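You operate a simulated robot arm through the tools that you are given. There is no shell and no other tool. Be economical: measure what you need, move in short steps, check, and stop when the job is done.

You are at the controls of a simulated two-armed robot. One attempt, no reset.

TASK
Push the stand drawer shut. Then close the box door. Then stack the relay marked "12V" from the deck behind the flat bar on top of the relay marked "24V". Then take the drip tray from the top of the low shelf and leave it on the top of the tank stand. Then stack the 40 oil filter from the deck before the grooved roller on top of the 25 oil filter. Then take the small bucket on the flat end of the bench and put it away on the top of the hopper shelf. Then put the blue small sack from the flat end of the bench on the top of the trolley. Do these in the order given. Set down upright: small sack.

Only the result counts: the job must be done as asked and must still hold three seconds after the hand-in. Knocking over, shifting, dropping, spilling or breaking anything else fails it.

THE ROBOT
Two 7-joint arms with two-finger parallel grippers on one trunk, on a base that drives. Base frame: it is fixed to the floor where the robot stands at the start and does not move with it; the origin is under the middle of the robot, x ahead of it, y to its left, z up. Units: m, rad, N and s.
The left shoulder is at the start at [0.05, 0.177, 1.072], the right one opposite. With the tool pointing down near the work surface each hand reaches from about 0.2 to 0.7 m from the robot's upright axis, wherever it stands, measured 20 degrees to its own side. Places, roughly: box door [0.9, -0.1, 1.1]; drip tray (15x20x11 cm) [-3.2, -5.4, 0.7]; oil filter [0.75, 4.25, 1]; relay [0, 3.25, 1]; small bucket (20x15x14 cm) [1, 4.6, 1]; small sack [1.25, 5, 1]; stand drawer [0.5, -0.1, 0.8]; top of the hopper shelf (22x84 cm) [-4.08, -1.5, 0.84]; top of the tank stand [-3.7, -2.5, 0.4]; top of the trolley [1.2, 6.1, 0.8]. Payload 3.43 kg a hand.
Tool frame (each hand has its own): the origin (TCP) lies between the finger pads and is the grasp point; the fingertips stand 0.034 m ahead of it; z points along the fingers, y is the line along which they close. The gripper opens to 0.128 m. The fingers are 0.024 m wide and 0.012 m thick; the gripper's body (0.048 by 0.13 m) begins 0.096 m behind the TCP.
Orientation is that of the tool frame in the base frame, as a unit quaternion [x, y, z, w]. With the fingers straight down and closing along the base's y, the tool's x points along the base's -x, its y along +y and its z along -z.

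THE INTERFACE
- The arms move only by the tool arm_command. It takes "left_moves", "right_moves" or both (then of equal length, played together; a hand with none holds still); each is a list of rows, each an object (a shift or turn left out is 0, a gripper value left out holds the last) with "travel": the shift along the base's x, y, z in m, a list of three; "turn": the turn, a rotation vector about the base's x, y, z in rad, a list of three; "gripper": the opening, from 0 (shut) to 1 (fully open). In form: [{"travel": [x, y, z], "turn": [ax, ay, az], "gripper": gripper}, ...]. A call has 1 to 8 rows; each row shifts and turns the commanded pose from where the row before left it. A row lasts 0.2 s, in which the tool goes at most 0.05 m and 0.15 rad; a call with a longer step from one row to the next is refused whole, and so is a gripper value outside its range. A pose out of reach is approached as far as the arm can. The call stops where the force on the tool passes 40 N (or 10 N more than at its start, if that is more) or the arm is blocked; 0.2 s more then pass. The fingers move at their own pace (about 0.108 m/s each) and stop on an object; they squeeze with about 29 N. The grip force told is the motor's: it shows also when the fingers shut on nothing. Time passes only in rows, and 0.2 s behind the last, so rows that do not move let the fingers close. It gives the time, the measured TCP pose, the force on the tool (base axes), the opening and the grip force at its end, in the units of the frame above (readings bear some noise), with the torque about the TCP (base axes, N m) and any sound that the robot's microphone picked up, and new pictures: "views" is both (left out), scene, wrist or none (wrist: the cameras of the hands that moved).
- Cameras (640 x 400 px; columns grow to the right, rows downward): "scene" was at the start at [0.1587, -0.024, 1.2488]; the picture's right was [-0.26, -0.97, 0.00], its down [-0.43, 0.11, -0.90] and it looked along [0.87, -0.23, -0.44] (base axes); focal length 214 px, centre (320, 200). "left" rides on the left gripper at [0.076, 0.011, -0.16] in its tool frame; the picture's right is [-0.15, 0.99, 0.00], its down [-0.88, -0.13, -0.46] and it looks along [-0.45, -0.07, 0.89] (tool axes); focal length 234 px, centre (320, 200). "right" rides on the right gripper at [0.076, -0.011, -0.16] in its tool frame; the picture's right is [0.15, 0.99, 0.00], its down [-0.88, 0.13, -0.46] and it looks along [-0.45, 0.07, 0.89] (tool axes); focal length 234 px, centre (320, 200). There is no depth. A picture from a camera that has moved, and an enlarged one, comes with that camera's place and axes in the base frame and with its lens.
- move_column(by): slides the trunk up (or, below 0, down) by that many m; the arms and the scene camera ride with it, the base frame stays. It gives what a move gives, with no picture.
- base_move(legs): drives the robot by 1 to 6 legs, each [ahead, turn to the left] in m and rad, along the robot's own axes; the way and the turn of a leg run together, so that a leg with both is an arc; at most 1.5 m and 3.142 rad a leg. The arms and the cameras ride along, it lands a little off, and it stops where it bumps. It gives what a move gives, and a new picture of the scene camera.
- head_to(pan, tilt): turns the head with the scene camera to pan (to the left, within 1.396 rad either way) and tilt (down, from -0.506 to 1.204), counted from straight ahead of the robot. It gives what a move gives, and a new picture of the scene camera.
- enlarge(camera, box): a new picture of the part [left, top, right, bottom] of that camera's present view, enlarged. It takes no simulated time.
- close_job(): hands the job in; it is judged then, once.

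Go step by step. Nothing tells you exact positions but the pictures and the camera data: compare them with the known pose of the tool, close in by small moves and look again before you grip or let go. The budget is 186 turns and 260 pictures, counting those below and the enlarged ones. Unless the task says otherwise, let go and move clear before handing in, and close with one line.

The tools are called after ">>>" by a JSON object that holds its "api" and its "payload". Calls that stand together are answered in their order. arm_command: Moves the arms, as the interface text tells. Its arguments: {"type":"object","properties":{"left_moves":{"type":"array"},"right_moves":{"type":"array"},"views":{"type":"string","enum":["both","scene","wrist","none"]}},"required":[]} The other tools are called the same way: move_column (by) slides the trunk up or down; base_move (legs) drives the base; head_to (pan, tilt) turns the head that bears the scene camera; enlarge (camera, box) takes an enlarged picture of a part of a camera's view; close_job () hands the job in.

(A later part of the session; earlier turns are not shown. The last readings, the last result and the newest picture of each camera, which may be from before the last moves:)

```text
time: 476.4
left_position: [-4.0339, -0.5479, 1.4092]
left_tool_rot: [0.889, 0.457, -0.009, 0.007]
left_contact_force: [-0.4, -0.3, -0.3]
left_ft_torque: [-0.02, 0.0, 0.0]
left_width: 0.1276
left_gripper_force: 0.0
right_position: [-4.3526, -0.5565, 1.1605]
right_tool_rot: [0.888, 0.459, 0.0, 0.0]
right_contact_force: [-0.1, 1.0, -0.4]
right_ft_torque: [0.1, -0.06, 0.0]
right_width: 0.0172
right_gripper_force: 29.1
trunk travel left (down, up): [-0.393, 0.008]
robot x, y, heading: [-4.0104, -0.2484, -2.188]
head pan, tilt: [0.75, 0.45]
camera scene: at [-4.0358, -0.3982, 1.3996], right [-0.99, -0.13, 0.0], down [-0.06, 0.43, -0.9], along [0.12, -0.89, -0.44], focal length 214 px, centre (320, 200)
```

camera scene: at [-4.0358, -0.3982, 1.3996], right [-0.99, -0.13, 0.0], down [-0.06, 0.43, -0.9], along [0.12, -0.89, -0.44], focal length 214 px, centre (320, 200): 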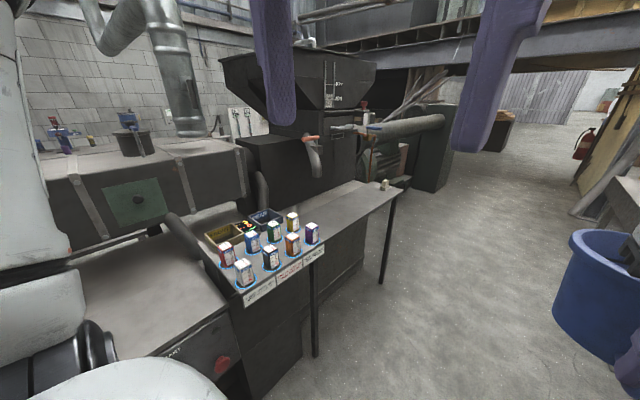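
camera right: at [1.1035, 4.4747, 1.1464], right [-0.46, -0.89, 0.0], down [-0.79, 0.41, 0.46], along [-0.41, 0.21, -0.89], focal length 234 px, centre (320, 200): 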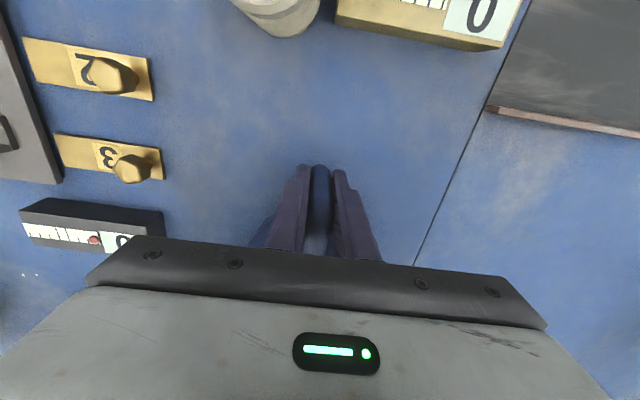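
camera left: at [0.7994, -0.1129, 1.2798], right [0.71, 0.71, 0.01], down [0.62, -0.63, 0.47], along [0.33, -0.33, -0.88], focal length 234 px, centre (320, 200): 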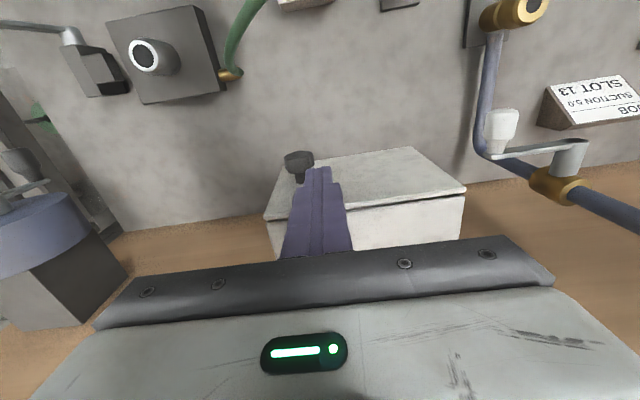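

The empty half of the shelf lies at the expected spot. I'll drive 0.9 m on and turn to face it.

>>> {"api": "base_move", "payload": {"legs": [[0, -0.012], [0.9, 0], [0, 1.571]]}}

>>> {"api": "head_to", "payload": {"pan": -0.1, "tilt": 0.8}}

```text
time: 485.3
left_position: [-4.2354, -1.0119, 1.4091]
left_tool_rot: [0.312, 0.95, -0.001, 0.013]
left_contact_force: [0.4, 0.0, -0.5]
left_ft_torque: [-0.01, -0.05, -0.01]
left_width: 0.128
left_gripper_force: 0.0
right_position: [-4.232, -1.3301, 1.1607]
right_tool_rot: [0.31, 0.951, 0.0, 0.0]
right_contact_force: [-0.6, 0.1, -1.8]
right_ft_torque: [0.1, 0.08, 0.0]
right_width: 0.0171
right_gripper_force: 28.5
trunk travel left (down, up): [-0.393, 0.008]
robot x, y, heading: [-4.5342, -0.985, -0.627]
head pan, tilt: [0.75, 0.45]
camera scene: at [-4.3867, -1.0127, 1.3995], right [0.12, -0.99, 0.0], down [-0.43, -0.05, -0.9], along [0.89, 0.11, -0.44], focal length 214 px, centre (320, 200)
```

scene: 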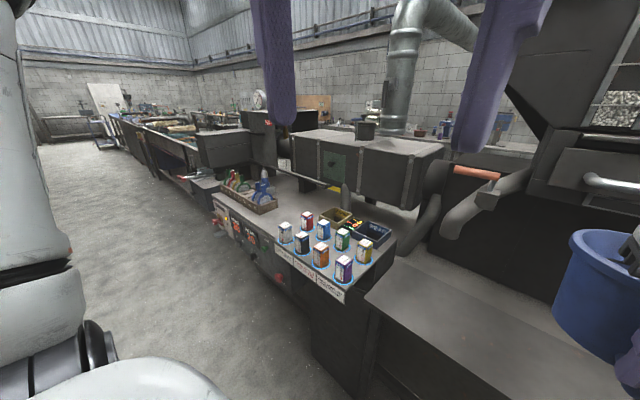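

```text
time: 486.5
left_position: [-4.2358, -1.0116, 1.4103]
left_tool_rot: [0.312, 0.95, -0.001, 0.012]
left_contact_force: [-0.5, 0.4, -0.1]
left_ft_torque: [-0.02, 0.05, 0.03]
left_width: 0.1279
left_gripper_force: 0.1
right_position: [-4.2329, -1.3306, 1.1602]
right_tool_rot: [0.31, 0.951, 0.0, 0.0]
right_contact_force: [-0.6, 0.6, -1.3]
right_ft_torque: [0.07, 0.12, -0.01]
right_width: 0.0177
right_gripper_force: 29.6
trunk travel left (down, up): [-0.393, 0.008]
robot x, y, heading: [-4.5363, -0.9811, -0.627]
head pan, tilt: [-0.099, 0.799]
camera scene: at [-4.4175, -1.0778, 1.3691], right [-0.66, -0.75, 0.0], down [-0.54, 0.48, -0.7], along [0.52, -0.46, -0.72], focal length 214 px, centre (320, 200)
```

scene: 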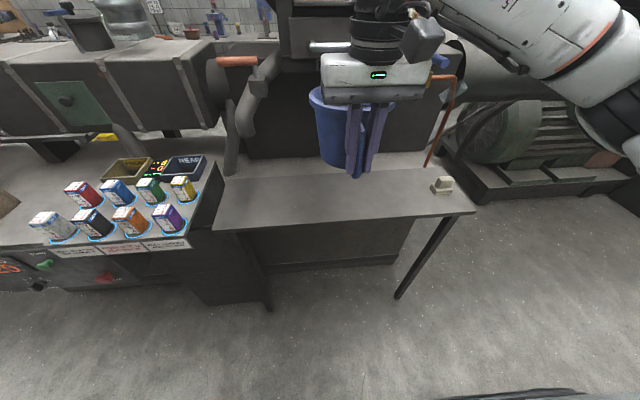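

The empty shelf section is in front. I'll lower the trunk 0.17 m, move the bucket over the shelf centre and check.

>>> {"api": "move_column", "payload": {"by": -0.17}}

>>> {"api": "arm_command", "payload": {"right_moves": [{"travel": [0.023, -0.026, 0]}, {"travel": [0.023, -0.026, 0]}, {"travel": [0.023, -0.026, 0]}, {"travel": [0.023, -0.026, 0]}], "views": "both"}}

```text
time: 488.4
left_position: [-4.2368, -1.0127, 1.2389]
left_tool_rot: [0.311, 0.95, -0.001, 0.012]
left_contact_force: [0.0, 0.5, 0.4]
left_ft_torque: [-0.02, 0.01, 0.01]
left_width: 0.128
left_gripper_force: 0.0
right_position: [-4.2319, -1.3319, 0.9907]
right_tool_rot: [0.31, 0.951, 0.001, 0.0]
right_contact_force: [-0.4, 0.3, -0.8]
right_ft_torque: [0.07, 0.08, -0.02]
right_width: 0.0174
right_gripper_force: 29.0
trunk travel left (down, up): [-0.223, 0.178]
robot x, y, heading: [-4.5358, -0.9853, -0.627]
head pan, tilt: [-0.099, 0.799]
```

```text
time: 489.4
left_position: [-4.2354, -1.0123, 1.2401]
left_tool_rot: [0.311, 0.95, -0.002, 0.013]
left_contact_force: [0.1, -0.5, 0.3]
left_ft_torque: [-0.02, -0.03, 0.01]
left_width: 0.1281
left_gripper_force: 0.1
right_position: [-4.1398, -1.4353, 0.991]
right_tool_rot: [0.309, 0.951, 0.0, 0.001]
right_contact_force: [0.3, -1.3, -1.9]
right_ft_torque: [0.05, 0.1, 0.02]
right_width: 0.0174
right_gripper_force: 28.7
trunk travel left (down, up): [-0.223, 0.178]
robot x, y, heading: [-4.5342, -0.9838, -0.629]
head pan, tilt: [-0.099, 0.799]
camera scene: at [-4.4174, -1.0776, 1.1991], right [-0.66, -0.75, 0.0], down [-0.54, 0.48, -0.7], along [0.52, -0.46, -0.72], focal length 214 px, centre (320, 200)
camera right: at [-4.2083, -1.3991, 1.1503], right [0.46, 0.89, 0.0], down [0.79, -0.41, 0.46], along [0.4, -0.21, -0.89], focal length 234 px, centre (320, 200)
```

scene: 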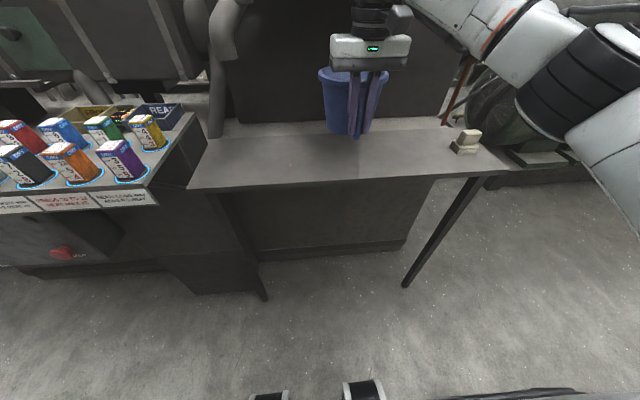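
right: 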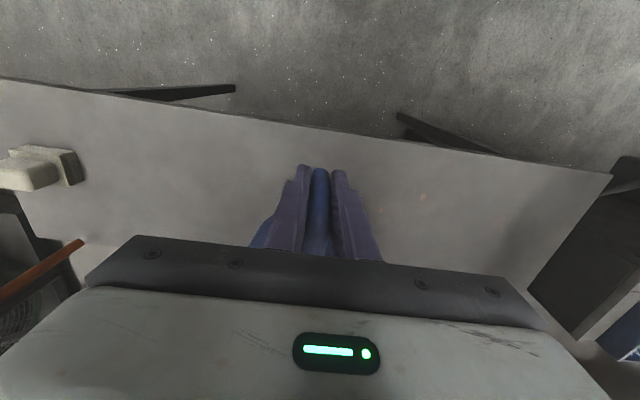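

The bucket is over the shelf's mid-depth. Lowering until contact.

>>> {"api": "arm_command", "payload": {"right_moves": [{"travel": [0, 0, -0.03]}, {"travel": [0, 0, -0.03]}, {"travel": [0, 0, -0.01]}, {"travel": [0, 0, -0.004]}], "views": "none"}}

>>> {"api": "enlarge", "payload": {"camera": "scene", "box": [260, 20, 500, 200]}}

```text
time: 490.4
left_position: [-4.236, -1.0127, 1.2392]
left_tool_rot: [0.311, 0.95, -0.002, 0.012]
left_contact_force: [-0.3, -0.3, -0.1]
left_ft_torque: [0.02, 0.02, -0.03]
left_width: 0.128
left_gripper_force: 0.2
right_position: [-4.1408, -1.4353, 0.9169]
right_tool_rot: [0.31, 0.951, 0.0, 0.001]
right_contact_force: [0.4, 0.1, -1.4]
right_ft_torque: [0.11, 0.09, -0.03]
right_width: 0.0171
right_gripper_force: 29.2
trunk travel left (down, up): [-0.223, 0.178]
robot x, y, heading: [-4.5334, -0.9814, -0.628]
head pan, tilt: [-0.099, 0.799]
```

```text
2.22 times, centred on (380, 110) of scene
camera zoom: at [-4.4177, -1.0778, 1.1991], right [-0.66, -0.75, 0.0], down [-0.54, 0.48, -0.7], along [0.52, -0.46, -0.72], focal length 477 px, centre (187, 400)
```

zoom: 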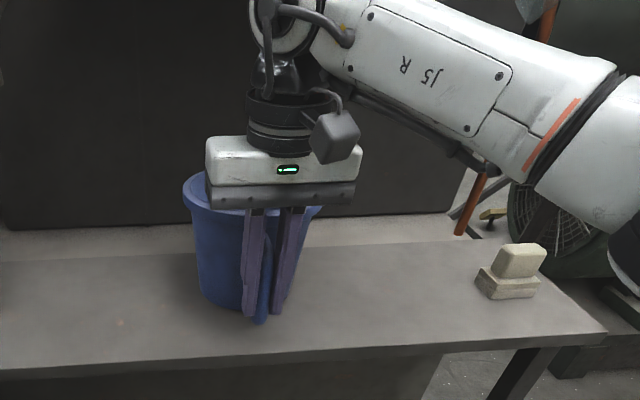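

Close to the surface; a few more millimetres.

>>> {"api": "arm_command", "payload": {"right_moves": [{"travel": [0, 0, -0.003]}, {"travel": [0, 0, -0.003]}, {"travel": [0, 0, -0.003]}], "views": "none"}}

```text
time: 491.2
left_position: [-4.2368, -1.0103, 1.2393]
left_tool_rot: [0.312, 0.95, -0.002, 0.013]
left_contact_force: [-0.6, -1.3, 0.6]
left_ft_torque: [-0.04, -0.05, 0.05]
left_width: 0.1282
left_gripper_force: 0.1
right_position: [-4.1409, -1.4341, 0.908]
right_tool_rot: [0.309, 0.951, -0.001, 0.001]
right_contact_force: [-1.3, 1.5, 5.9]
right_ft_torque: [-0.61, -0.76, 0.01]
right_width: 0.0175
right_gripper_force: 28.8
trunk travel left (down, up): [-0.223, 0.178]
robot x, y, heading: [-4.533, -0.9852, -0.623]
head pan, tilt: [-0.099, 0.799]
```

Contact. Releasing and lifting off.

>>> {"api": "arm_command", "payload": {"right_moves": [{"travel": [0, 0, 0.001], "gripper": 0.4}, {"gripper": 0.5}, {"travel": [0, 0, 0.04]}, {"travel": [0, 0, 0.045]}, {"travel": [0, 0, 0.045]}, {"travel": [0, 0, 0.045]}, {"travel": [-0.03, 0.022, 0.02]}], "views": "scene"}}

>>> {"api": "enlarge", "payload": {"camera": "scene", "box": [260, 20, 500, 200]}}

```text
time: 492.8
left_position: [-4.236, -1.0122, 1.2397]
left_tool_rot: [0.312, 0.95, 0.0, 0.012]
left_contact_force: [-0.5, 0.0, 0.1]
left_ft_torque: [0.04, -0.03, 0.0]
left_width: 0.1281
left_gripper_force: 0.1
right_position: [-4.1726, -1.4135, 1.1049]
right_tool_rot: [0.309, 0.951, -0.001, 0.0]
right_contact_force: [0.6, -0.2, 0.5]
right_ft_torque: [-0.02, -0.01, 0.01]
right_width: 0.064
right_gripper_force: 0.1
trunk travel left (down, up): [-0.223, 0.178]
robot x, y, heading: [-4.5349, -0.9855, -0.63]
head pan, tilt: [-0.099, 0.799]
camera scene: at [-4.4185, -1.078, 1.1992], right [-0.66, -0.75, 0.0], down [-0.54, 0.48, -0.7], along [0.52, -0.46, -0.72], focal length 214 px, centre (320, 200)
```

scene: 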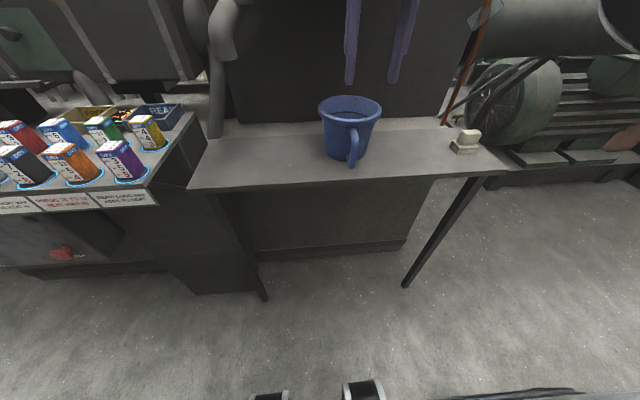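

```text
2.22 times, centred on (380, 110) of scene
camera zoom: at [-4.4185, -1.078, 1.1992], right [-0.66, -0.75, 0.0], down [-0.54, 0.48, -0.7], along [0.52, -0.46, -0.72], focal length 477 px, centre (187, 400)
```

zoom: 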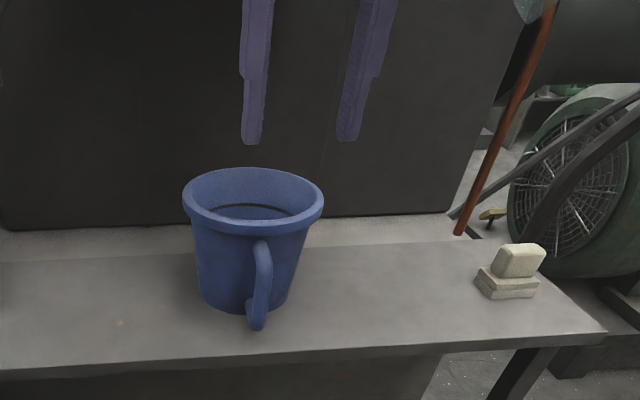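

The bucket stands on the hopper shelf. Next the blue sack: I can approach its bench from this rear aisle. Raising, turning and driving back along it.

>>> {"api": "move_column", "payload": {"by": 0.17}}

>>> {"api": "arm_command", "payload": {"right_moves": [{"travel": [-0.03, 0.022, 0]}, {"travel": [-0.03, 0.022, 0]}, {"travel": [-0.03, 0.022, 0]}, {"travel": [-0.03, 0.022, 0]}], "views": "none"}}

>>> {"api": "base_move", "payload": {"legs": [[0, 1.571], [1.5, 0], [1.5, 0]]}}

>>> {"api": "head_to", "payload": {"pan": 0.0, "tilt": 0.35}}

```text
time: 494.7
left_position: [-4.236, -1.0126, 1.4092]
left_tool_rot: [0.312, 0.95, -0.001, 0.012]
left_contact_force: [0.6, 0.0, -1.2]
left_ft_torque: [0.0, 0.03, 0.03]
left_width: 0.1281
left_gripper_force: 0.0
right_position: [-4.1711, -1.4135, 1.274]
right_tool_rot: [0.31, 0.951, 0.0, 0.001]
right_contact_force: [-0.3, -0.8, -0.4]
right_ft_torque: [-0.01, -0.01, -0.01]
right_width: 0.064
right_gripper_force: 0.1
trunk travel left (down, up): [-0.393, 0.008]
robot x, y, heading: [-4.5372, -0.9803, -0.625]
head pan, tilt: [-0.099, 0.799]
```

```text
time: 495.7
left_position: [-4.2373, -1.0124, 1.4094]
left_tool_rot: [0.311, 0.95, -0.001, 0.013]
left_contact_force: [-0.2, -0.2, 0.5]
left_ft_torque: [-0.05, 0.01, 0.01]
left_width: 0.1277
left_gripper_force: 0.1
right_position: [-4.293, -1.3251, 1.2755]
right_tool_rot: [0.31, 0.951, 0.0, 0.001]
right_contact_force: [0.2, 0.0, -1.0]
right_ft_torque: [-0.03, -0.02, -0.03]
right_width: 0.0641
right_gripper_force: 0.0
trunk travel left (down, up): [-0.393, 0.008]
robot x, y, heading: [-4.5351, -0.981, -0.627]
head pan, tilt: [-0.099, 0.799]
```

```text
time: 513.8
left_position: [-2.6863, 1.6828, 1.4086]
left_tool_rot: [-0.439, 0.899, 0.008, 0.01]
left_contact_force: [-0.3, 1.0, 0.3]
left_ft_torque: [0.01, -0.01, -0.03]
left_width: 0.1281
left_gripper_force: 0.1
right_position: [-2.3744, 1.618, 1.2751]
right_tool_rot: [-0.441, 0.897, 0.001, 0.0]
right_contact_force: [0.2, 0.7, 0.0]
right_ft_torque: [0.0, -0.02, 0.05]
right_width: 0.064
right_gripper_force: 0.1
trunk travel left (down, up): [-0.393, 0.008]
robot x, y, heading: [-2.7225, 1.3868, 0.918]
head pan, tilt: [-0.099, 0.799]
camera scene: at [-2.6255, 1.4986, 1.3691], right [0.73, -0.69, 0.0], down [-0.49, -0.52, -0.7], along [0.48, 0.51, -0.72], focal length 214 px, centre (320, 200)
```

scene: 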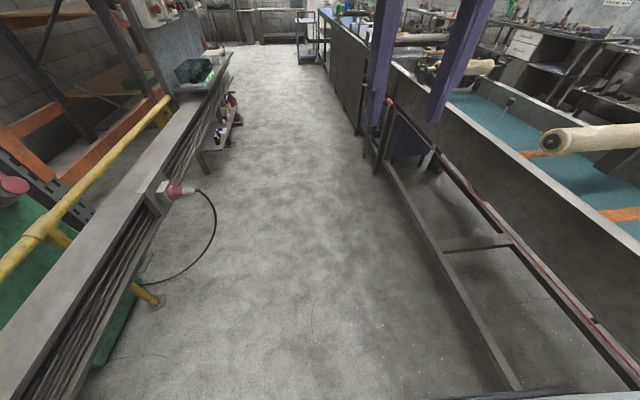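

```text
time: 514.7
left_position: [-2.6857, 1.6821, 1.409]
left_tool_rot: [-0.439, 0.899, 0.008, 0.01]
left_contact_force: [-0.4, -0.2, 0.9]
left_ft_torque: [0.0, 0.0, 0.0]
left_width: 0.1281
left_gripper_force: 0.1
right_position: [-2.3725, 1.6187, 1.2757]
right_tool_rot: [-0.441, 0.898, 0.0, 0.001]
right_contact_force: [-0.2, 1.5, 0.1]
right_ft_torque: [-0.02, 0.0, 0.0]
right_width: 0.0639
right_gripper_force: 0.0
trunk travel left (down, up): [-0.393, 0.008]
robot x, y, heading: [-2.725, 1.3868, 0.915]
head pan, tilt: [0.0, 0.351]
camera scene: at [-2.6241, 1.5136, 1.4087], right [0.79, -0.61, 0.0], down [-0.21, -0.27, -0.94], along [0.57, 0.74, -0.34], focal length 214 px, centre (320, 200)
```

scene: 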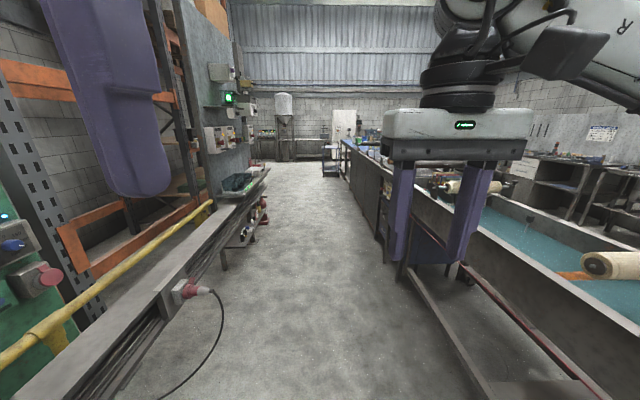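

On course. Correcting heading, driving 5 m to opposite the sack and turning to face the bench's rear.

>>> {"api": "base_move", "payload": {"legs": [[0, 0.028], [1.5, 0], [1.5, 0], [1.5, 0], [0.55, 0], [0, -1.565]]}}

>>> {"api": "head_to", "payload": {"pan": 0.1, "tilt": 0.5}}

```text
time: 543.1
left_position: [0.5211, 5.4261, 1.4106]
left_tool_rot: [0.308, 0.951, -0.002, 0.012]
left_contact_force: [-0.4, -0.2, -0.3]
left_ft_torque: [0.01, -0.03, -0.01]
left_width: 0.1277
left_gripper_force: 0.0
right_position: [0.4696, 5.1128, 1.2747]
right_tool_rot: [0.306, 0.952, 0.0, 0.0]
right_contact_force: [0.2, -0.2, 0.1]
right_ft_torque: [0.02, 0.0, -0.02]
right_width: 0.064
right_gripper_force: 0.1
trunk travel left (down, up): [-0.393, 0.008]
robot x, y, heading: [0.2251, 5.4538, -0.617]
head pan, tilt: [0.0, 0.351]
camera scene: at [0.3558, 5.3587, 1.4088], right [-0.58, -0.81, 0.0], down [-0.28, 0.2, -0.94], along [0.76, -0.55, -0.34], focal length 214 px, centre (320, 200)
```

scene: 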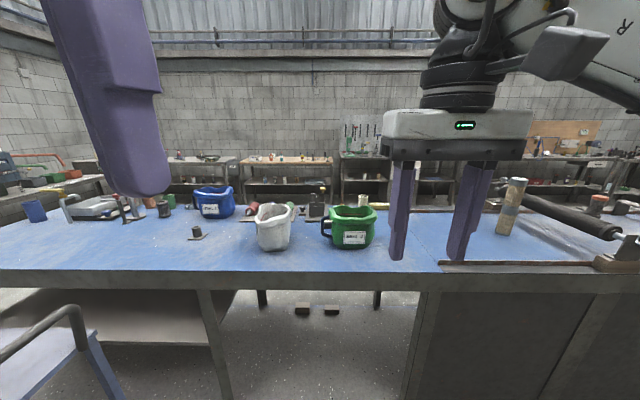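

```text
time: 543.8
left_position: [0.5223, 5.4259, 1.41]
left_tool_rot: [0.308, 0.951, -0.001, 0.013]
left_contact_force: [0.6, 0.8, 0.4]
left_ft_torque: [0.02, 0.02, 0.01]
left_width: 0.1281
left_gripper_force: 0.1
right_position: [0.4691, 5.1132, 1.2747]
right_tool_rot: [0.306, 0.952, 0.0, 0.0]
right_contact_force: [0.2, 0.1, 0.3]
right_ft_torque: [-0.02, 0.02, 0.0]
right_width: 0.0639
right_gripper_force: 0.0
trunk travel left (down, up): [-0.393, 0.008]
robot x, y, heading: [0.2233, 5.4557, -0.619]
head pan, tilt: [0.099, 0.499]
camera scene: at [0.359, 5.3677, 1.3951], right [-0.5, -0.87, 0.0], down [-0.41, 0.24, -0.88], along [0.76, -0.44, -0.48], focal length 214 px, centre (320, 200)
```

scene: 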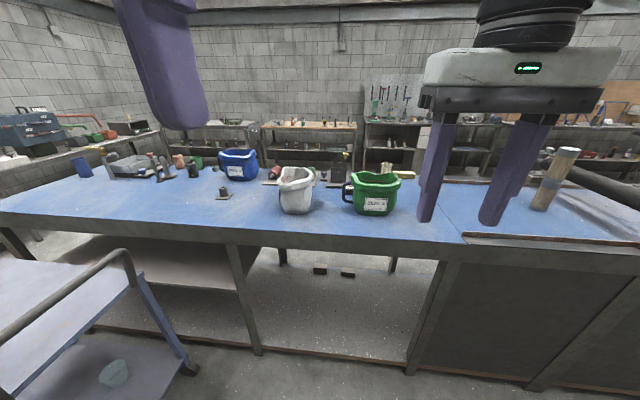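

Blue sack is near [1.595, 5.207], toward the front side of the bench. Zooming to find its handle.

>>> {"api": "enlarge", "payload": {"camera": "scene", "box": [180, 120, 420, 250]}}

```text
2.67 times, centred on (300, 185) of scene
camera zoom: at [0.359, 5.3677, 1.3951], right [-0.5, -0.87, 0.0], down [-0.41, 0.24, -0.88], along [0.76, -0.44, -0.48], focal length 572 px, centre (373, 240)
```

zoom: 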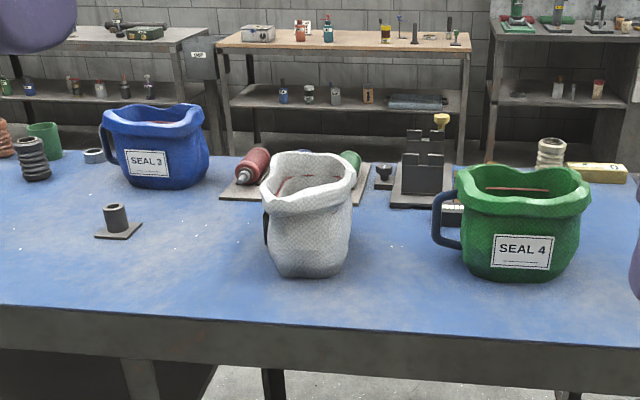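

The blue "SEAL 3" sack has its handle on the +l side. I'll go around the bench end to the front side, where it's within reach.

>>> {"api": "base_move", "payload": {"legs": [[-0.4, 0], [0, 1.56], [1.5, 0], [0.8, 0], [0, -1.571], [1.4, 0]]}}

>>> {"api": "base_move", "payload": {"legs": [[1.4, 0], [0, -1.565]]}}

```text
time: 571.4
left_position: [2.6901, 6.6865, 1.4109]
left_tool_rot: [0.313, 0.95, -0.002, 0.013]
left_contact_force: [-0.5, 0.1, 0.8]
left_ft_torque: [0.06, 0.01, 0.0]
left_width: 0.1282
left_gripper_force: 0.1
right_position: [2.6352, 6.3724, 1.2752]
right_tool_rot: [0.312, 0.95, -0.001, 0.001]
right_contact_force: [-0.5, 0.8, 1.0]
right_ft_torque: [-0.03, 0.02, -0.01]
right_width: 0.0638
right_gripper_force: 0.1
trunk travel left (down, up): [-0.393, 0.008]
robot x, y, heading: [2.3935, 6.7205, -0.634]
head pan, tilt: [0.099, 0.499]
camera scene: at [2.5268, 6.6292, 1.3951], right [-0.51, -0.86, 0.0], down [-0.41, 0.24, -0.88], along [0.76, -0.44, -0.48], focal length 214 px, centre (320, 200)
```

scene: 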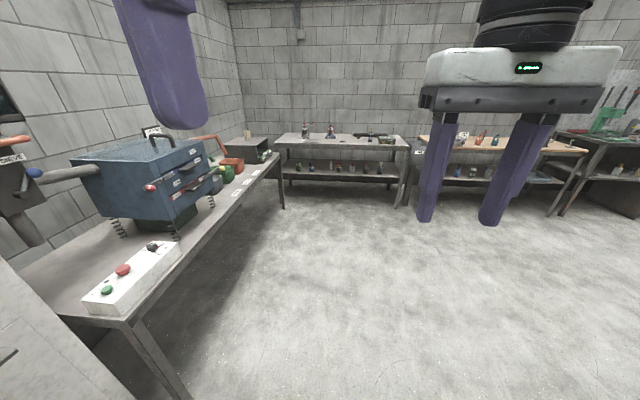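

```text
time: 582.2
left_position: [3.5009, 5.5903, 1.4105]
left_tool_rot: [0.891, 0.454, -0.009, 0.007]
left_contact_force: [0.0, 0.5, -0.5]
left_ft_torque: [0.01, 0.01, 0.02]
left_width: 0.1279
left_gripper_force: 0.0
right_position: [3.1867, 5.6447, 1.2744]
right_tool_rot: [0.89, 0.456, 0.0, 0.0]
right_contact_force: [1.4, -1.0, 0.0]
right_ft_torque: [-0.01, 0.01, 0.01]
right_width: 0.064
right_gripper_force: 0.0
trunk travel left (down, up): [-0.393, 0.008]
robot x, y, heading: [3.5273, 5.8862, -2.192]
head pan, tilt: [0.099, 0.499]
camera scene: at [3.4421, 5.7533, 1.3951], right [-0.87, 0.5, 0.0], down [0.24, 0.41, -0.88], along [-0.44, -0.76, -0.48], focal length 214 px, centre (320, 200)
```

scene: 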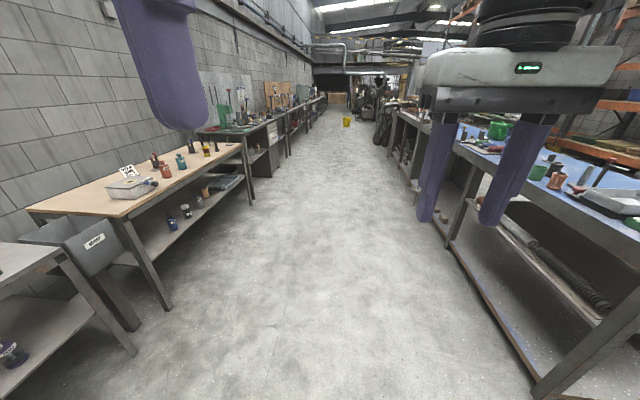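

Driving along the front to opposite the blue sack and turning to it.

>>> {"api": "base_move", "payload": {"legs": [[0, -0.01], [1.4, 0], [0.38, 0], [0, -1.571], [0.52, 0]]}}

>>> {"api": "head_to", "payload": {"pan": -0.1, "tilt": 0.7}}

>>> {"api": "enlarge", "payload": {"camera": "scene", "box": [220, 80, 440, 220]}}

```text
time: 598.0
left_position: [1.7643, 4.8186, 1.4085]
left_tool_rot: [0.947, -0.32, -0.011, 0.0]
left_contact_force: [-0.5, -0.9, 0.0]
left_ft_torque: [-0.02, 0.0, 0.03]
left_width: 0.1281
left_gripper_force: 0.1
right_position: [1.8249, 5.1321, 1.2756]
right_tool_rot: [0.948, -0.318, 0.0, 0.0]
right_contact_force: [0.5, -0.3, 0.4]
right_ft_torque: [-0.02, 0.04, 0.0]
right_width: 0.064
right_gripper_force: 0.0
trunk travel left (down, up): [-0.393, 0.008]
robot x, y, heading: [2.0625, 4.7812, 2.494]
head pan, tilt: [0.099, 0.499]
camera scene: at [1.9277, 4.8732, 1.395], right [0.52, 0.85, 0.0], down [0.41, -0.25, -0.88], along [-0.75, 0.46, -0.48], focal length 214 px, centre (320, 200)
```

scene: 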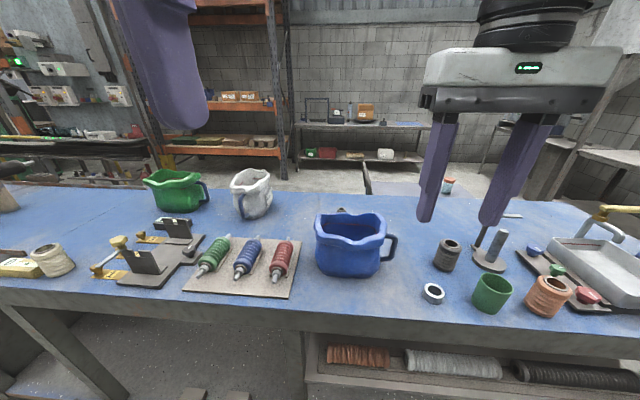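

```text
time: 598.7
left_position: [1.764, 4.8186, 1.4099]
left_tool_rot: [0.947, -0.32, -0.013, -0.001]
left_contact_force: [-0.5, 0.4, 0.5]
left_ft_torque: [-0.02, 0.01, 0.02]
left_width: 0.1281
left_gripper_force: 0.2
right_position: [1.8253, 5.1311, 1.2755]
right_tool_rot: [0.948, -0.318, -0.001, -0.001]
right_contact_force: [-0.2, 0.4, 0.0]
right_ft_torque: [-0.03, 0.01, -0.02]
right_width: 0.0638
right_gripper_force: 0.1
trunk travel left (down, up): [-0.393, 0.008]
robot x, y, heading: [2.0616, 4.7854, 2.495]
head pan, tilt: [-0.099, 0.7]
camera scene: at [1.9434, 4.8832, 1.3775], right [0.68, 0.74, 0.0], down [0.47, -0.44, -0.77], along [-0.56, 0.52, -0.64], focal length 214 px, centre (320, 200)
```

scene: 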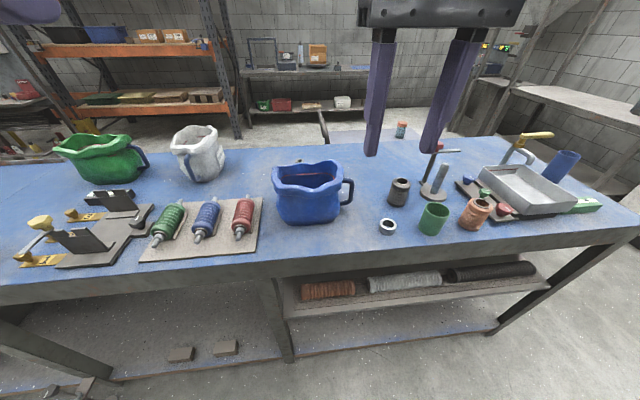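

```text
2.86 times, centred on (330, 150) of scene
camera zoom: at [1.9434, 4.8832, 1.3775], right [0.68, 0.74, 0.0], down [0.47, -0.44, -0.77], along [-0.56, 0.52, -0.64], focal length 613 px, centre (291, 343)
```

zoom: 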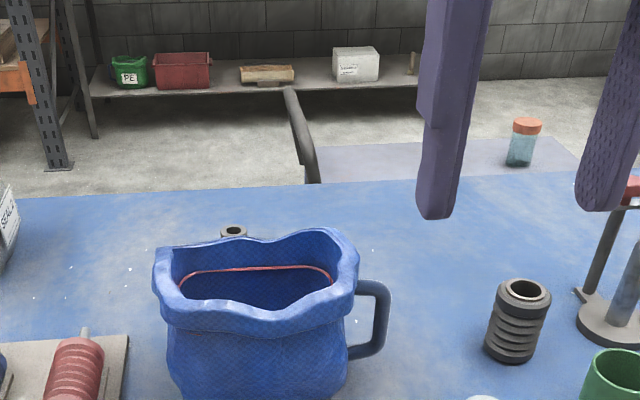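

The handle's vertical bar is near [1.65, 5.28]. I'll turn the right tool +90° to close across it and hover above.

>>> {"api": "arm_command", "payload": {"right_moves": [{"travel": [-0.021, 0.0174, 0], "turn": [0, 0, 0.143]}, {"travel": [-0.021, 0.0174, 0], "turn": [0, 0, 0.143]}, {"travel": [-0.021, 0.0174, 0], "turn": [0, 0, 0.143]}, {"travel": [-0.021, 0.0174, 0], "turn": [0, 0, 0.143]}, {"travel": [-0.021, 0.0174, 0], "turn": [0, 0, 0.143]}, {"travel": [-0.021, 0.0174, 0], "turn": [0, 0, 0.143]}, {"travel": [-0.021, 0.0174, 0], "turn": [0, 0, 0.143]}, {"travel": [-0.021, 0.0174, 0], "turn": [0, 0, 0.143]}], "views": "none"}}

>>> {"api": "arm_command", "payload": {"right_moves": [{"turn": [0, 0, 0.143]}, {"turn": [0, 0, 0.143]}, {"turn": [0, 0, 0.141]}, {"travel": [0, 0, -0.04]}], "views": "both"}}

```text
time: 600.5
left_position: [1.7646, 4.8188, 1.4092]
left_tool_rot: [0.947, -0.32, -0.012, -0.001]
left_contact_force: [0.4, -1.0, -0.1]
left_ft_torque: [0.0, 0.01, 0.01]
left_width: 0.1278
left_gripper_force: 0.1
right_position: [1.7678, 5.1111, 1.2033]
right_tool_rot: [0.97, 0.244, -0.002, -0.002]
right_contact_force: [-0.2, 0.1, -0.3]
right_ft_torque: [0.0, 0.0, 0.0]
right_width: 0.0638
right_gripper_force: 0.1
right hand out of reach, approached as far as the arm can: row 5, 6, 7, 8
trunk travel left (down, up): [-0.393, 0.008]
robot x, y, heading: [2.0616, 4.784, 2.501]
head pan, tilt: [-0.099, 0.7]
```

```text
time: 601.5
left_position: [1.7646, 4.8198, 1.4086]
left_tool_rot: [0.947, -0.32, -0.012, 0.0]
left_contact_force: [0.0, 0.5, 0.1]
left_ft_torque: [-0.04, -0.01, 0.02]
left_width: 0.1281
left_gripper_force: 0.1
right_position: [1.8306, 5.0237, 1.1379]
right_tool_rot: [0.895, 0.446, 0.0, 0.0]
right_contact_force: [-0.4, 0.4, 0.2]
right_ft_torque: [0.01, -0.03, -0.02]
right_width: 0.0641
right_gripper_force: 0.1
right hand out of reach, approached as far as the arm can: row 1, 2, 3
trunk travel left (down, up): [-0.393, 0.008]
robot x, y, heading: [2.0613, 4.7873, 2.495]
head pan, tilt: [-0.099, 0.7]
camera scene: at [1.943, 4.8842, 1.3773], right [0.68, 0.73, 0.0], down [0.47, -0.44, -0.76], along [-0.56, 0.52, -0.64], focal length 214 px, centre (320, 200)
camera right: at [1.8677, 5.0919, 1.2989], right [0.88, -0.48, 0.0], down [-0.43, -0.78, 0.46], along [-0.22, -0.4, -0.89], focal length 234 px, centre (320, 200)
```

scene: 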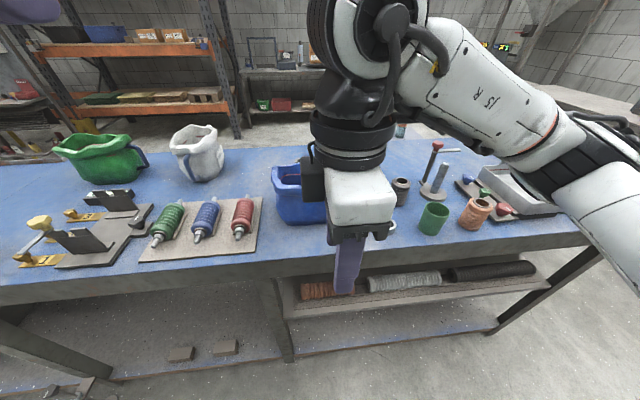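
right: 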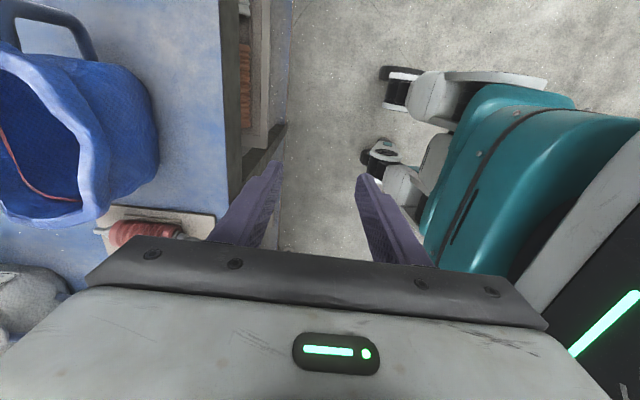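

The +90° yaw runs out of reach. I'll turn the other way (−180° from here), pulling the hand back while turning.

>>> {"api": "arm_command", "payload": {"right_moves": [{"travel": [0.035, -0.03, 0.015], "turn": [0, 0, -0.143]}, {"travel": [0.035, -0.03, 0.015], "turn": [0, 0, -0.143]}, {"travel": [0.035, -0.03, 0.015], "turn": [0, 0, -0.143]}, {"turn": [0, 0, -0.143]}, {"turn": [0, 0, -0.143]}, {"turn": [0, 0, -0.143]}, {"turn": [0, 0, -0.143]}, {"turn": [0, 0, -0.143]}], "views": "none"}}

>>> {"api": "arm_command", "payload": {"right_moves": [{"turn": [0, 0, -0.143]}, {"turn": [0, 0, -0.143]}, {"turn": [0, 0, -0.143]}, {"turn": [0, 0, -0.143]}, {"turn": [0, 0, -0.143]}, {"turn": [0, 0, -0.143]}, {"turn": [0, 0, -0.143]}, {"turn": [0, 0, -0.143]}], "views": "none"}}

>>> {"api": "arm_command", "payload": {"right_moves": [{"turn": [0, 0, -0.143]}, {"turn": [0, 0, -0.143]}, {"turn": [0, 0, -0.143]}, {"turn": [0, 0, -0.143]}, {"turn": [0, 0, -0.143]}, {"turn": [0, 0, -0.139]}], "views": "both"}}

```text
time: 602.3
left_position: [1.7624, 4.8189, 1.4097]
left_tool_rot: [0.947, -0.32, -0.012, 0.0]
left_contact_force: [-0.6, -0.6, 0.1]
left_ft_torque: [-0.04, -0.03, 0.02]
left_width: 0.1279
left_gripper_force: 0.0
right_position: [1.9221, 4.9489, 1.1811]
right_tool_rot: [0.974, 0.227, 0.014, 0.005]
right_contact_force: [0.2, 0.1, 0.7]
right_ft_torque: [0.01, 0.01, 0.01]
right_width: 0.0639
right_gripper_force: 0.1
trunk travel left (down, up): [-0.393, 0.008]
robot x, y, heading: [2.0629, 4.7858, 2.498]
head pan, tilt: [-0.099, 0.7]
stopped in row 4 (right hand): the force on the tool passed its limit at 98 N (the readings are from after the stop); the commanded pose is now the measured one
```

```text
time: 604.2
left_position: [1.7641, 4.8178, 1.4083]
left_tool_rot: [0.947, -0.32, -0.012, -0.001]
left_contact_force: [-0.6, -1.2, -0.1]
left_ft_torque: [0.01, 0.01, 0.01]
left_width: 0.1279
left_gripper_force: 0.0
right_position: [1.9228, 4.9506, 1.1823]
right_tool_rot: [0.943, -0.332, 0.01, 0.008]
right_contact_force: [2.9, 2.9, -2.9]
right_ft_torque: [-0.43, 0.64, 0.32]
right_width: 0.064
right_gripper_force: 0.1
trunk travel left (down, up): [-0.393, 0.008]
robot x, y, heading: [2.0648, 4.78, 2.499]
head pan, tilt: [-0.099, 0.7]
stopped in row 8 (right hand): the force on the tool passed its limit at 44 N (the readings are from after the stop); the commanded pose is now the measured one
```

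```text
time: 604.5
left_position: [1.7638, 4.8181, 1.4084]
left_tool_rot: [0.947, -0.321, -0.011, -0.001]
left_contact_force: [0.0, 0.4, 0.4]
left_ft_torque: [0.01, 0.0, 0.01]
left_width: 0.128
left_gripper_force: 0.1
right_position: [1.9254, 4.9531, 1.181]
right_tool_rot: [0.936, -0.351, 0.013, 0.005]
right_contact_force: [6.2, 3.1, -3.0]
right_ft_torque: [-0.45, 1.3, 0.47]
right_width: 0.0638
right_gripper_force: 0.0
trunk travel left (down, up): [-0.393, 0.008]
robot x, y, heading: [2.0581, 4.7848, 2.499]
head pan, tilt: [-0.099, 0.7]
stopped in row 1 (right hand): the force on the tool passed its limit at 63 N (the readings are from after the stop); the commanded pose is now the measured one
camera scene: at [1.9427, 4.8844, 1.3801], right [0.68, 0.73, 0.0], down [0.45, -0.42, -0.79], along [-0.58, 0.53, -0.62], focal length 214 px, centre (320, 200)
camera right: at [1.9861, 4.9153, 1.3433], right [-0.54, -0.84, 0.0], down [-0.76, 0.49, 0.43], along [-0.37, 0.23, -0.9], focal length 234 px, centre (320, 200)
```

scene: 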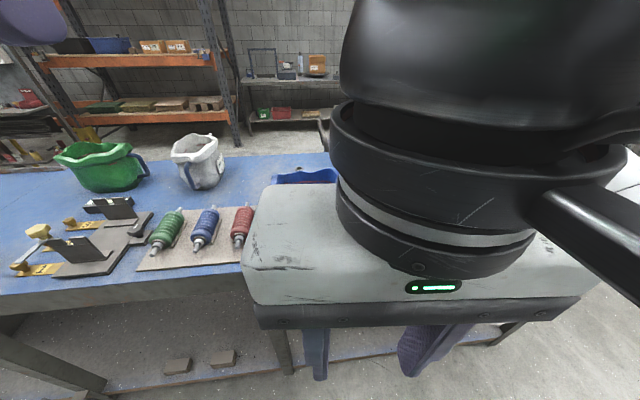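
right: 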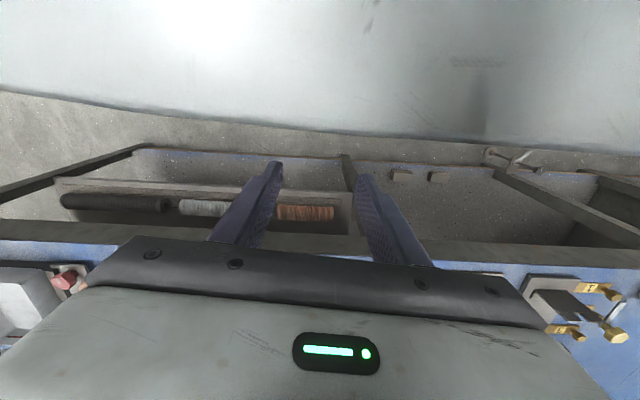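

The hand is pressing near my own head; moving it outward first, then turning.

>>> {"api": "arm_command", "payload": {"right_moves": [{"travel": [-0.022, 0.035, 0.01]}, {"travel": [-0.022, 0.035, 0.015]}, {"travel": [-0.022, 0.04, 0.015]}, {"travel": [-0.022, 0.04, 0.015]}, {"travel": [-0.022, 0.04, 0.015]}], "views": "none"}}

>>> {"api": "arm_command", "payload": {"right_moves": [{"turn": [0, 0, -0.143]}, {"turn": [0, 0, -0.143]}, {"turn": [0, 0, -0.143]}, {"turn": [0, 0, -0.143]}, {"turn": [0, 0, -0.143]}, {"turn": [0, 0, -0.143]}, {"turn": [0, 0, -0.143]}, {"turn": [0, 0, -0.143]}], "views": "none"}}

```text
time: 605.7
left_position: [1.764, 4.8189, 1.4102]
left_tool_rot: [0.947, -0.32, -0.012, -0.001]
left_contact_force: [-0.2, 0.6, 0.7]
left_ft_torque: [0.01, -0.01, -0.01]
left_width: 0.1281
left_gripper_force: 0.0
right_position: [1.8153, 5.1441, 1.2519]
right_tool_rot: [0.936, -0.351, 0.011, 0.007]
right_contact_force: [0.6, 0.2, 0.5]
right_ft_torque: [-0.02, 0.0, 0.04]
right_width: 0.064
right_gripper_force: 0.1
trunk travel left (down, up): [-0.393, 0.008]
robot x, y, heading: [2.0596, 4.7812, 2.495]
head pan, tilt: [-0.099, 0.7]
```

```text
time: 607.5
left_position: [1.7644, 4.8189, 1.4095]
left_tool_rot: [0.947, -0.321, -0.012, -0.001]
left_contact_force: [1.0, 0.2, 0.6]
left_ft_torque: [0.01, -0.03, 0.03]
left_width: 0.1281
left_gripper_force: 0.1
right_position: [1.8153, 5.1427, 1.2522]
right_tool_rot: [-0.595, 0.804, -0.006, -0.011]
right_contact_force: [0.2, 0.2, -0.4]
right_ft_torque: [0.05, -0.02, 0.02]
right_width: 0.0639
right_gripper_force: 0.2
trunk travel left (down, up): [-0.393, 0.008]
robot x, y, heading: [2.0636, 4.7805, 2.496]
head pan, tilt: [-0.099, 0.7]
```

Free again. Finishing the yaw and hovering over the handle.

>>> {"api": "arm_command", "payload": {"right_moves": [{"turn": [0, 0, -0.11]}, {"turn": [0, 0, -0.11]}, {"turn": [0, 0, -0.11]}, {"travel": [-0.036, 0.03, 0]}, {"travel": [-0.036, 0.03, 0]}, {"travel": [-0.036, 0.03, 0]}, {"travel": [-0.036, 0.03, 0]}], "views": "both"}}

```text
time: 609.1
left_position: [1.7635, 4.8175, 1.4098]
left_tool_rot: [0.947, -0.321, -0.011, -0.001]
left_contact_force: [-0.4, 0.4, 0.8]
left_ft_torque: [0.0, -0.01, 0.03]
left_width: 0.1278
left_gripper_force: 0.1
right_position: [1.6781, 5.2527, 1.2517]
right_tool_rot: [-0.458, 0.889, -0.003, -0.011]
right_contact_force: [0.2, -0.6, 0.1]
right_ft_torque: [-0.01, -0.04, -0.03]
right_width: 0.064
right_gripper_force: 0.0
right hand out of reach, approached as far as the arm can: row 7
trunk travel left (down, up): [-0.393, 0.008]
robot x, y, heading: [2.0625, 4.7839, 2.494]
head pan, tilt: [-0.099, 0.7]
camera scene: at [1.9428, 4.8824, 1.3774], right [0.68, 0.73, 0.0], down [0.47, -0.44, -0.77], along [-0.56, 0.52, -0.64], focal length 214 px, centre (320, 200)
camera right: at [1.6458, 5.1883, 1.4139], right [-0.89, 0.45, 0.01], down [0.41, 0.8, 0.44], along [0.19, 0.39, -0.9], focal length 234 px, centre (320, 200)
```

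scene: 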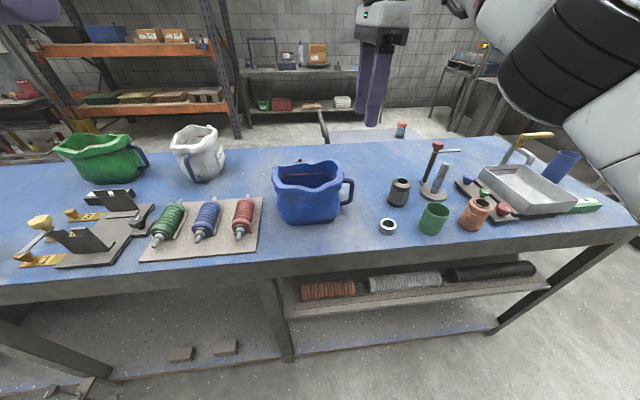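
right: 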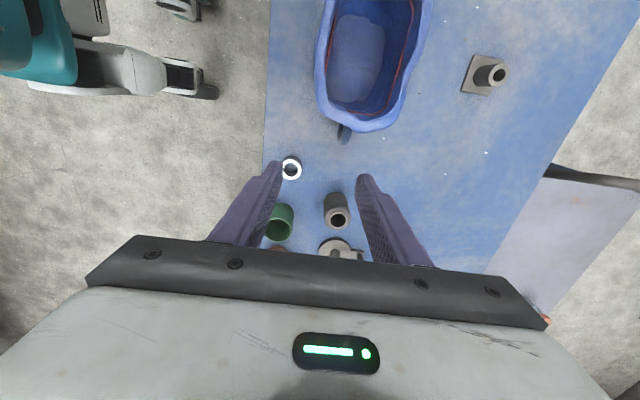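

The bar looks to be at about [1.64, 5.279]. Lowering and shifting over it.

>>> {"api": "arm_command", "payload": {"right_moves": [{"travel": [0, 0, -0.045]}, {"travel": [-0.017, 0.013, -0.04]}, {"travel": [-0.017, 0.013, -0.03]}], "views": "wrist"}}

>>> {"api": "enlarge", "payload": {"camera": "right", "box": [220, 50, 440, 220]}}

```text
time: 609.9
left_position: [1.7635, 4.8198, 1.4097]
left_tool_rot: [0.947, -0.321, -0.011, -0.001]
left_contact_force: [0.4, 0.1, 0.0]
left_ft_torque: [0.0, -0.01, -0.03]
left_width: 0.1278
left_gripper_force: 0.0
right_position: [1.6442, 5.2816, 1.134]
right_tool_rot: [-0.456, 0.89, -0.003, -0.012]
right_contact_force: [-0.6, 0.2, 0.6]
right_ft_torque: [-0.01, 0.0, -0.01]
right_width: 0.0638
right_gripper_force: 0.1
trunk travel left (down, up): [-0.393, 0.008]
robot x, y, heading: [2.0602, 4.7813, 2.5]
head pan, tilt: [-0.099, 0.7]
camera right: at [1.6125, 5.217, 1.2974], right [-0.89, 0.46, 0.01], down [0.41, 0.8, 0.43], along [0.19, 0.39, -0.9], focal length 234 px, centre (320, 200)
```

right: 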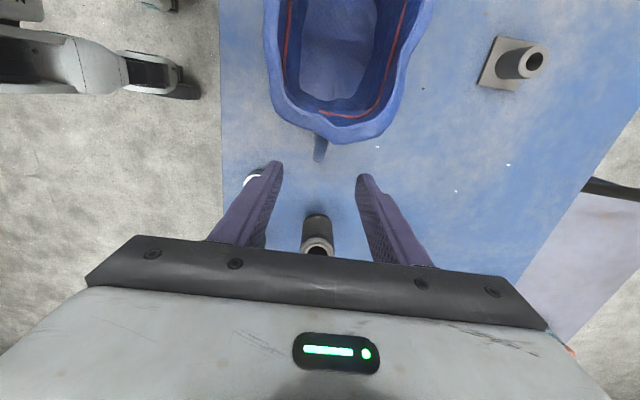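

```text
2.35 times, centred on (330, 135) of right
camera zoom: at [1.6125, 5.217, 1.2974], right [-0.89, 0.46, 0.01], down [0.41, 0.8, 0.43], along [0.19, 0.39, -0.9], focal length 551 px, centre (296, 353)
```

zoom: 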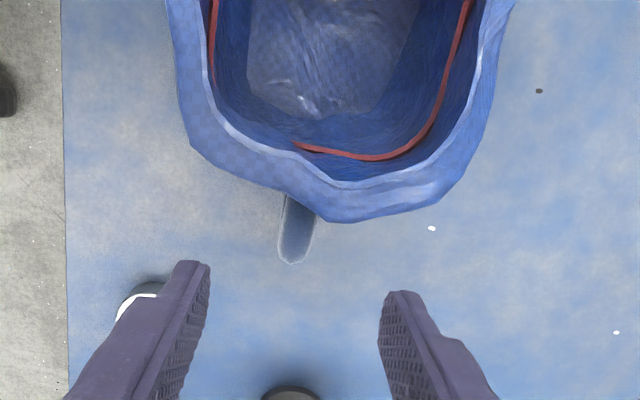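

The fingers straddle the handle line. Descending to the bar and closing.

>>> {"api": "arm_command", "payload": {"right_moves": [{"travel": [-0.003, -0.005, -0.046]}, {"travel": [0, 0, -0.046]}, {"travel": [0, 0, -0.045]}], "views": "both"}}

>>> {"api": "enlarge", "payload": {"camera": "scene", "box": [240, 100, 440, 240]}}

```text
time: 610.7
left_position: [1.7637, 4.8196, 1.4106]
left_tool_rot: [0.947, -0.321, -0.012, 0.0]
left_contact_force: [-0.9, 0.6, -0.4]
left_ft_torque: [-0.02, -0.02, -0.02]
left_width: 0.128
left_gripper_force: 0.1
right_position: [1.6425, 5.2761, 0.9978]
right_tool_rot: [-0.457, 0.889, -0.004, -0.013]
right_contact_force: [0.4, 0.1, 0.0]
right_ft_torque: [-0.03, 0.02, -0.01]
right_width: 0.0642
right_gripper_force: 0.1
trunk travel left (down, up): [-0.393, 0.008]
robot x, y, heading: [2.0621, 4.7847, 2.496]
head pan, tilt: [-0.099, 0.7]
camera scene: at [1.9429, 4.8838, 1.3773], right [0.68, 0.73, 0.0], down [0.47, -0.44, -0.76], along [-0.56, 0.52, -0.64], focal length 214 px, centre (320, 200)
camera right: at [1.6101, 5.2119, 1.1608], right [-0.89, 0.46, 0.01], down [0.41, 0.8, 0.43], along [0.19, 0.39, -0.9], focal length 234 px, centre (320, 200)
```

scene: 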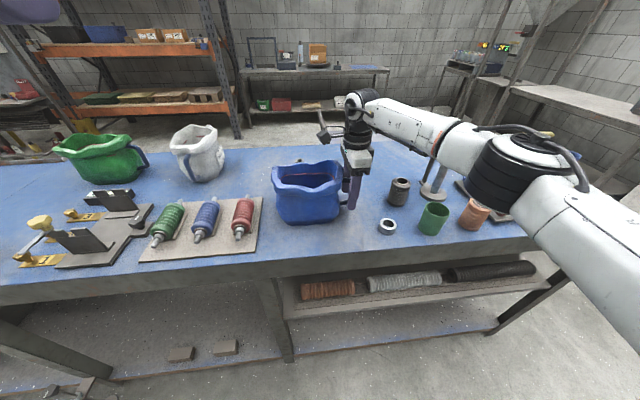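
right: 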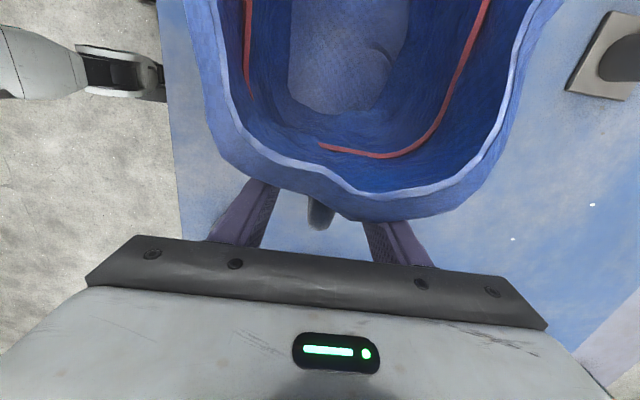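

```text
2.86 times, centred on (340, 170) of scene
camera zoom: at [1.9429, 4.8838, 1.3773], right [0.68, 0.73, 0.0], down [0.47, -0.44, -0.76], along [-0.56, 0.52, -0.64], focal length 613 px, centre (263, 286)
```

zoom: 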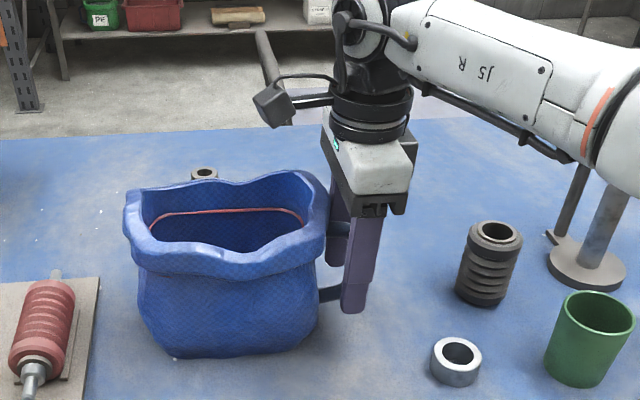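

The handle is between the fingers. Closing and making a gentle test lift.

>>> {"api": "arm_command", "payload": {"right_moves": [{"gripper": 0}, {"gripper": 0}, {"gripper": 0}, {"gripper": 0}, {"travel": [0, 0, 0.01]}, {"travel": [0, 0, 0.015]}, {"travel": [0, 0, 0.015]}], "views": "none"}}

>>> {"api": "enlarge", "payload": {"camera": "scene", "box": [240, 100, 440, 240]}}

```text
time: 612.3
left_position: [1.7651, 4.8184, 1.4088]
left_tool_rot: [0.948, -0.32, -0.012, -0.001]
left_contact_force: [0.6, 0.3, 0.4]
left_ft_torque: [-0.05, 0.05, -0.01]
left_width: 0.128
left_gripper_force: 0.0
right_position: [1.6423, 5.276, 1.04]
right_tool_rot: [-0.457, 0.889, -0.004, -0.013]
right_contact_force: [0.0, -0.3, -0.6]
right_ft_torque: [0.07, -0.09, 0.0]
right_width: 0.0169
right_gripper_force: 29.1
trunk travel left (down, up): [-0.393, 0.008]
robot x, y, heading: [2.0601, 4.7851, 2.49]
head pan, tilt: [-0.099, 0.7]
```

```text
2.86 times, centred on (340, 170) of scene
camera zoom: at [1.9433, 4.8831, 1.3774], right [0.68, 0.73, 0.0], down [0.47, -0.44, -0.77], along [-0.56, 0.52, -0.64], focal length 613 px, centre (263, 286)
```

zoom: 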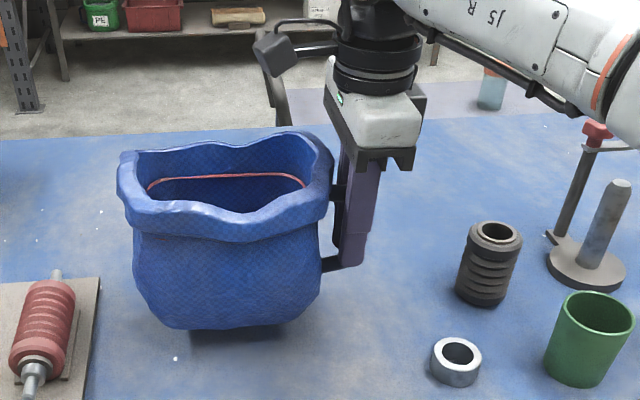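

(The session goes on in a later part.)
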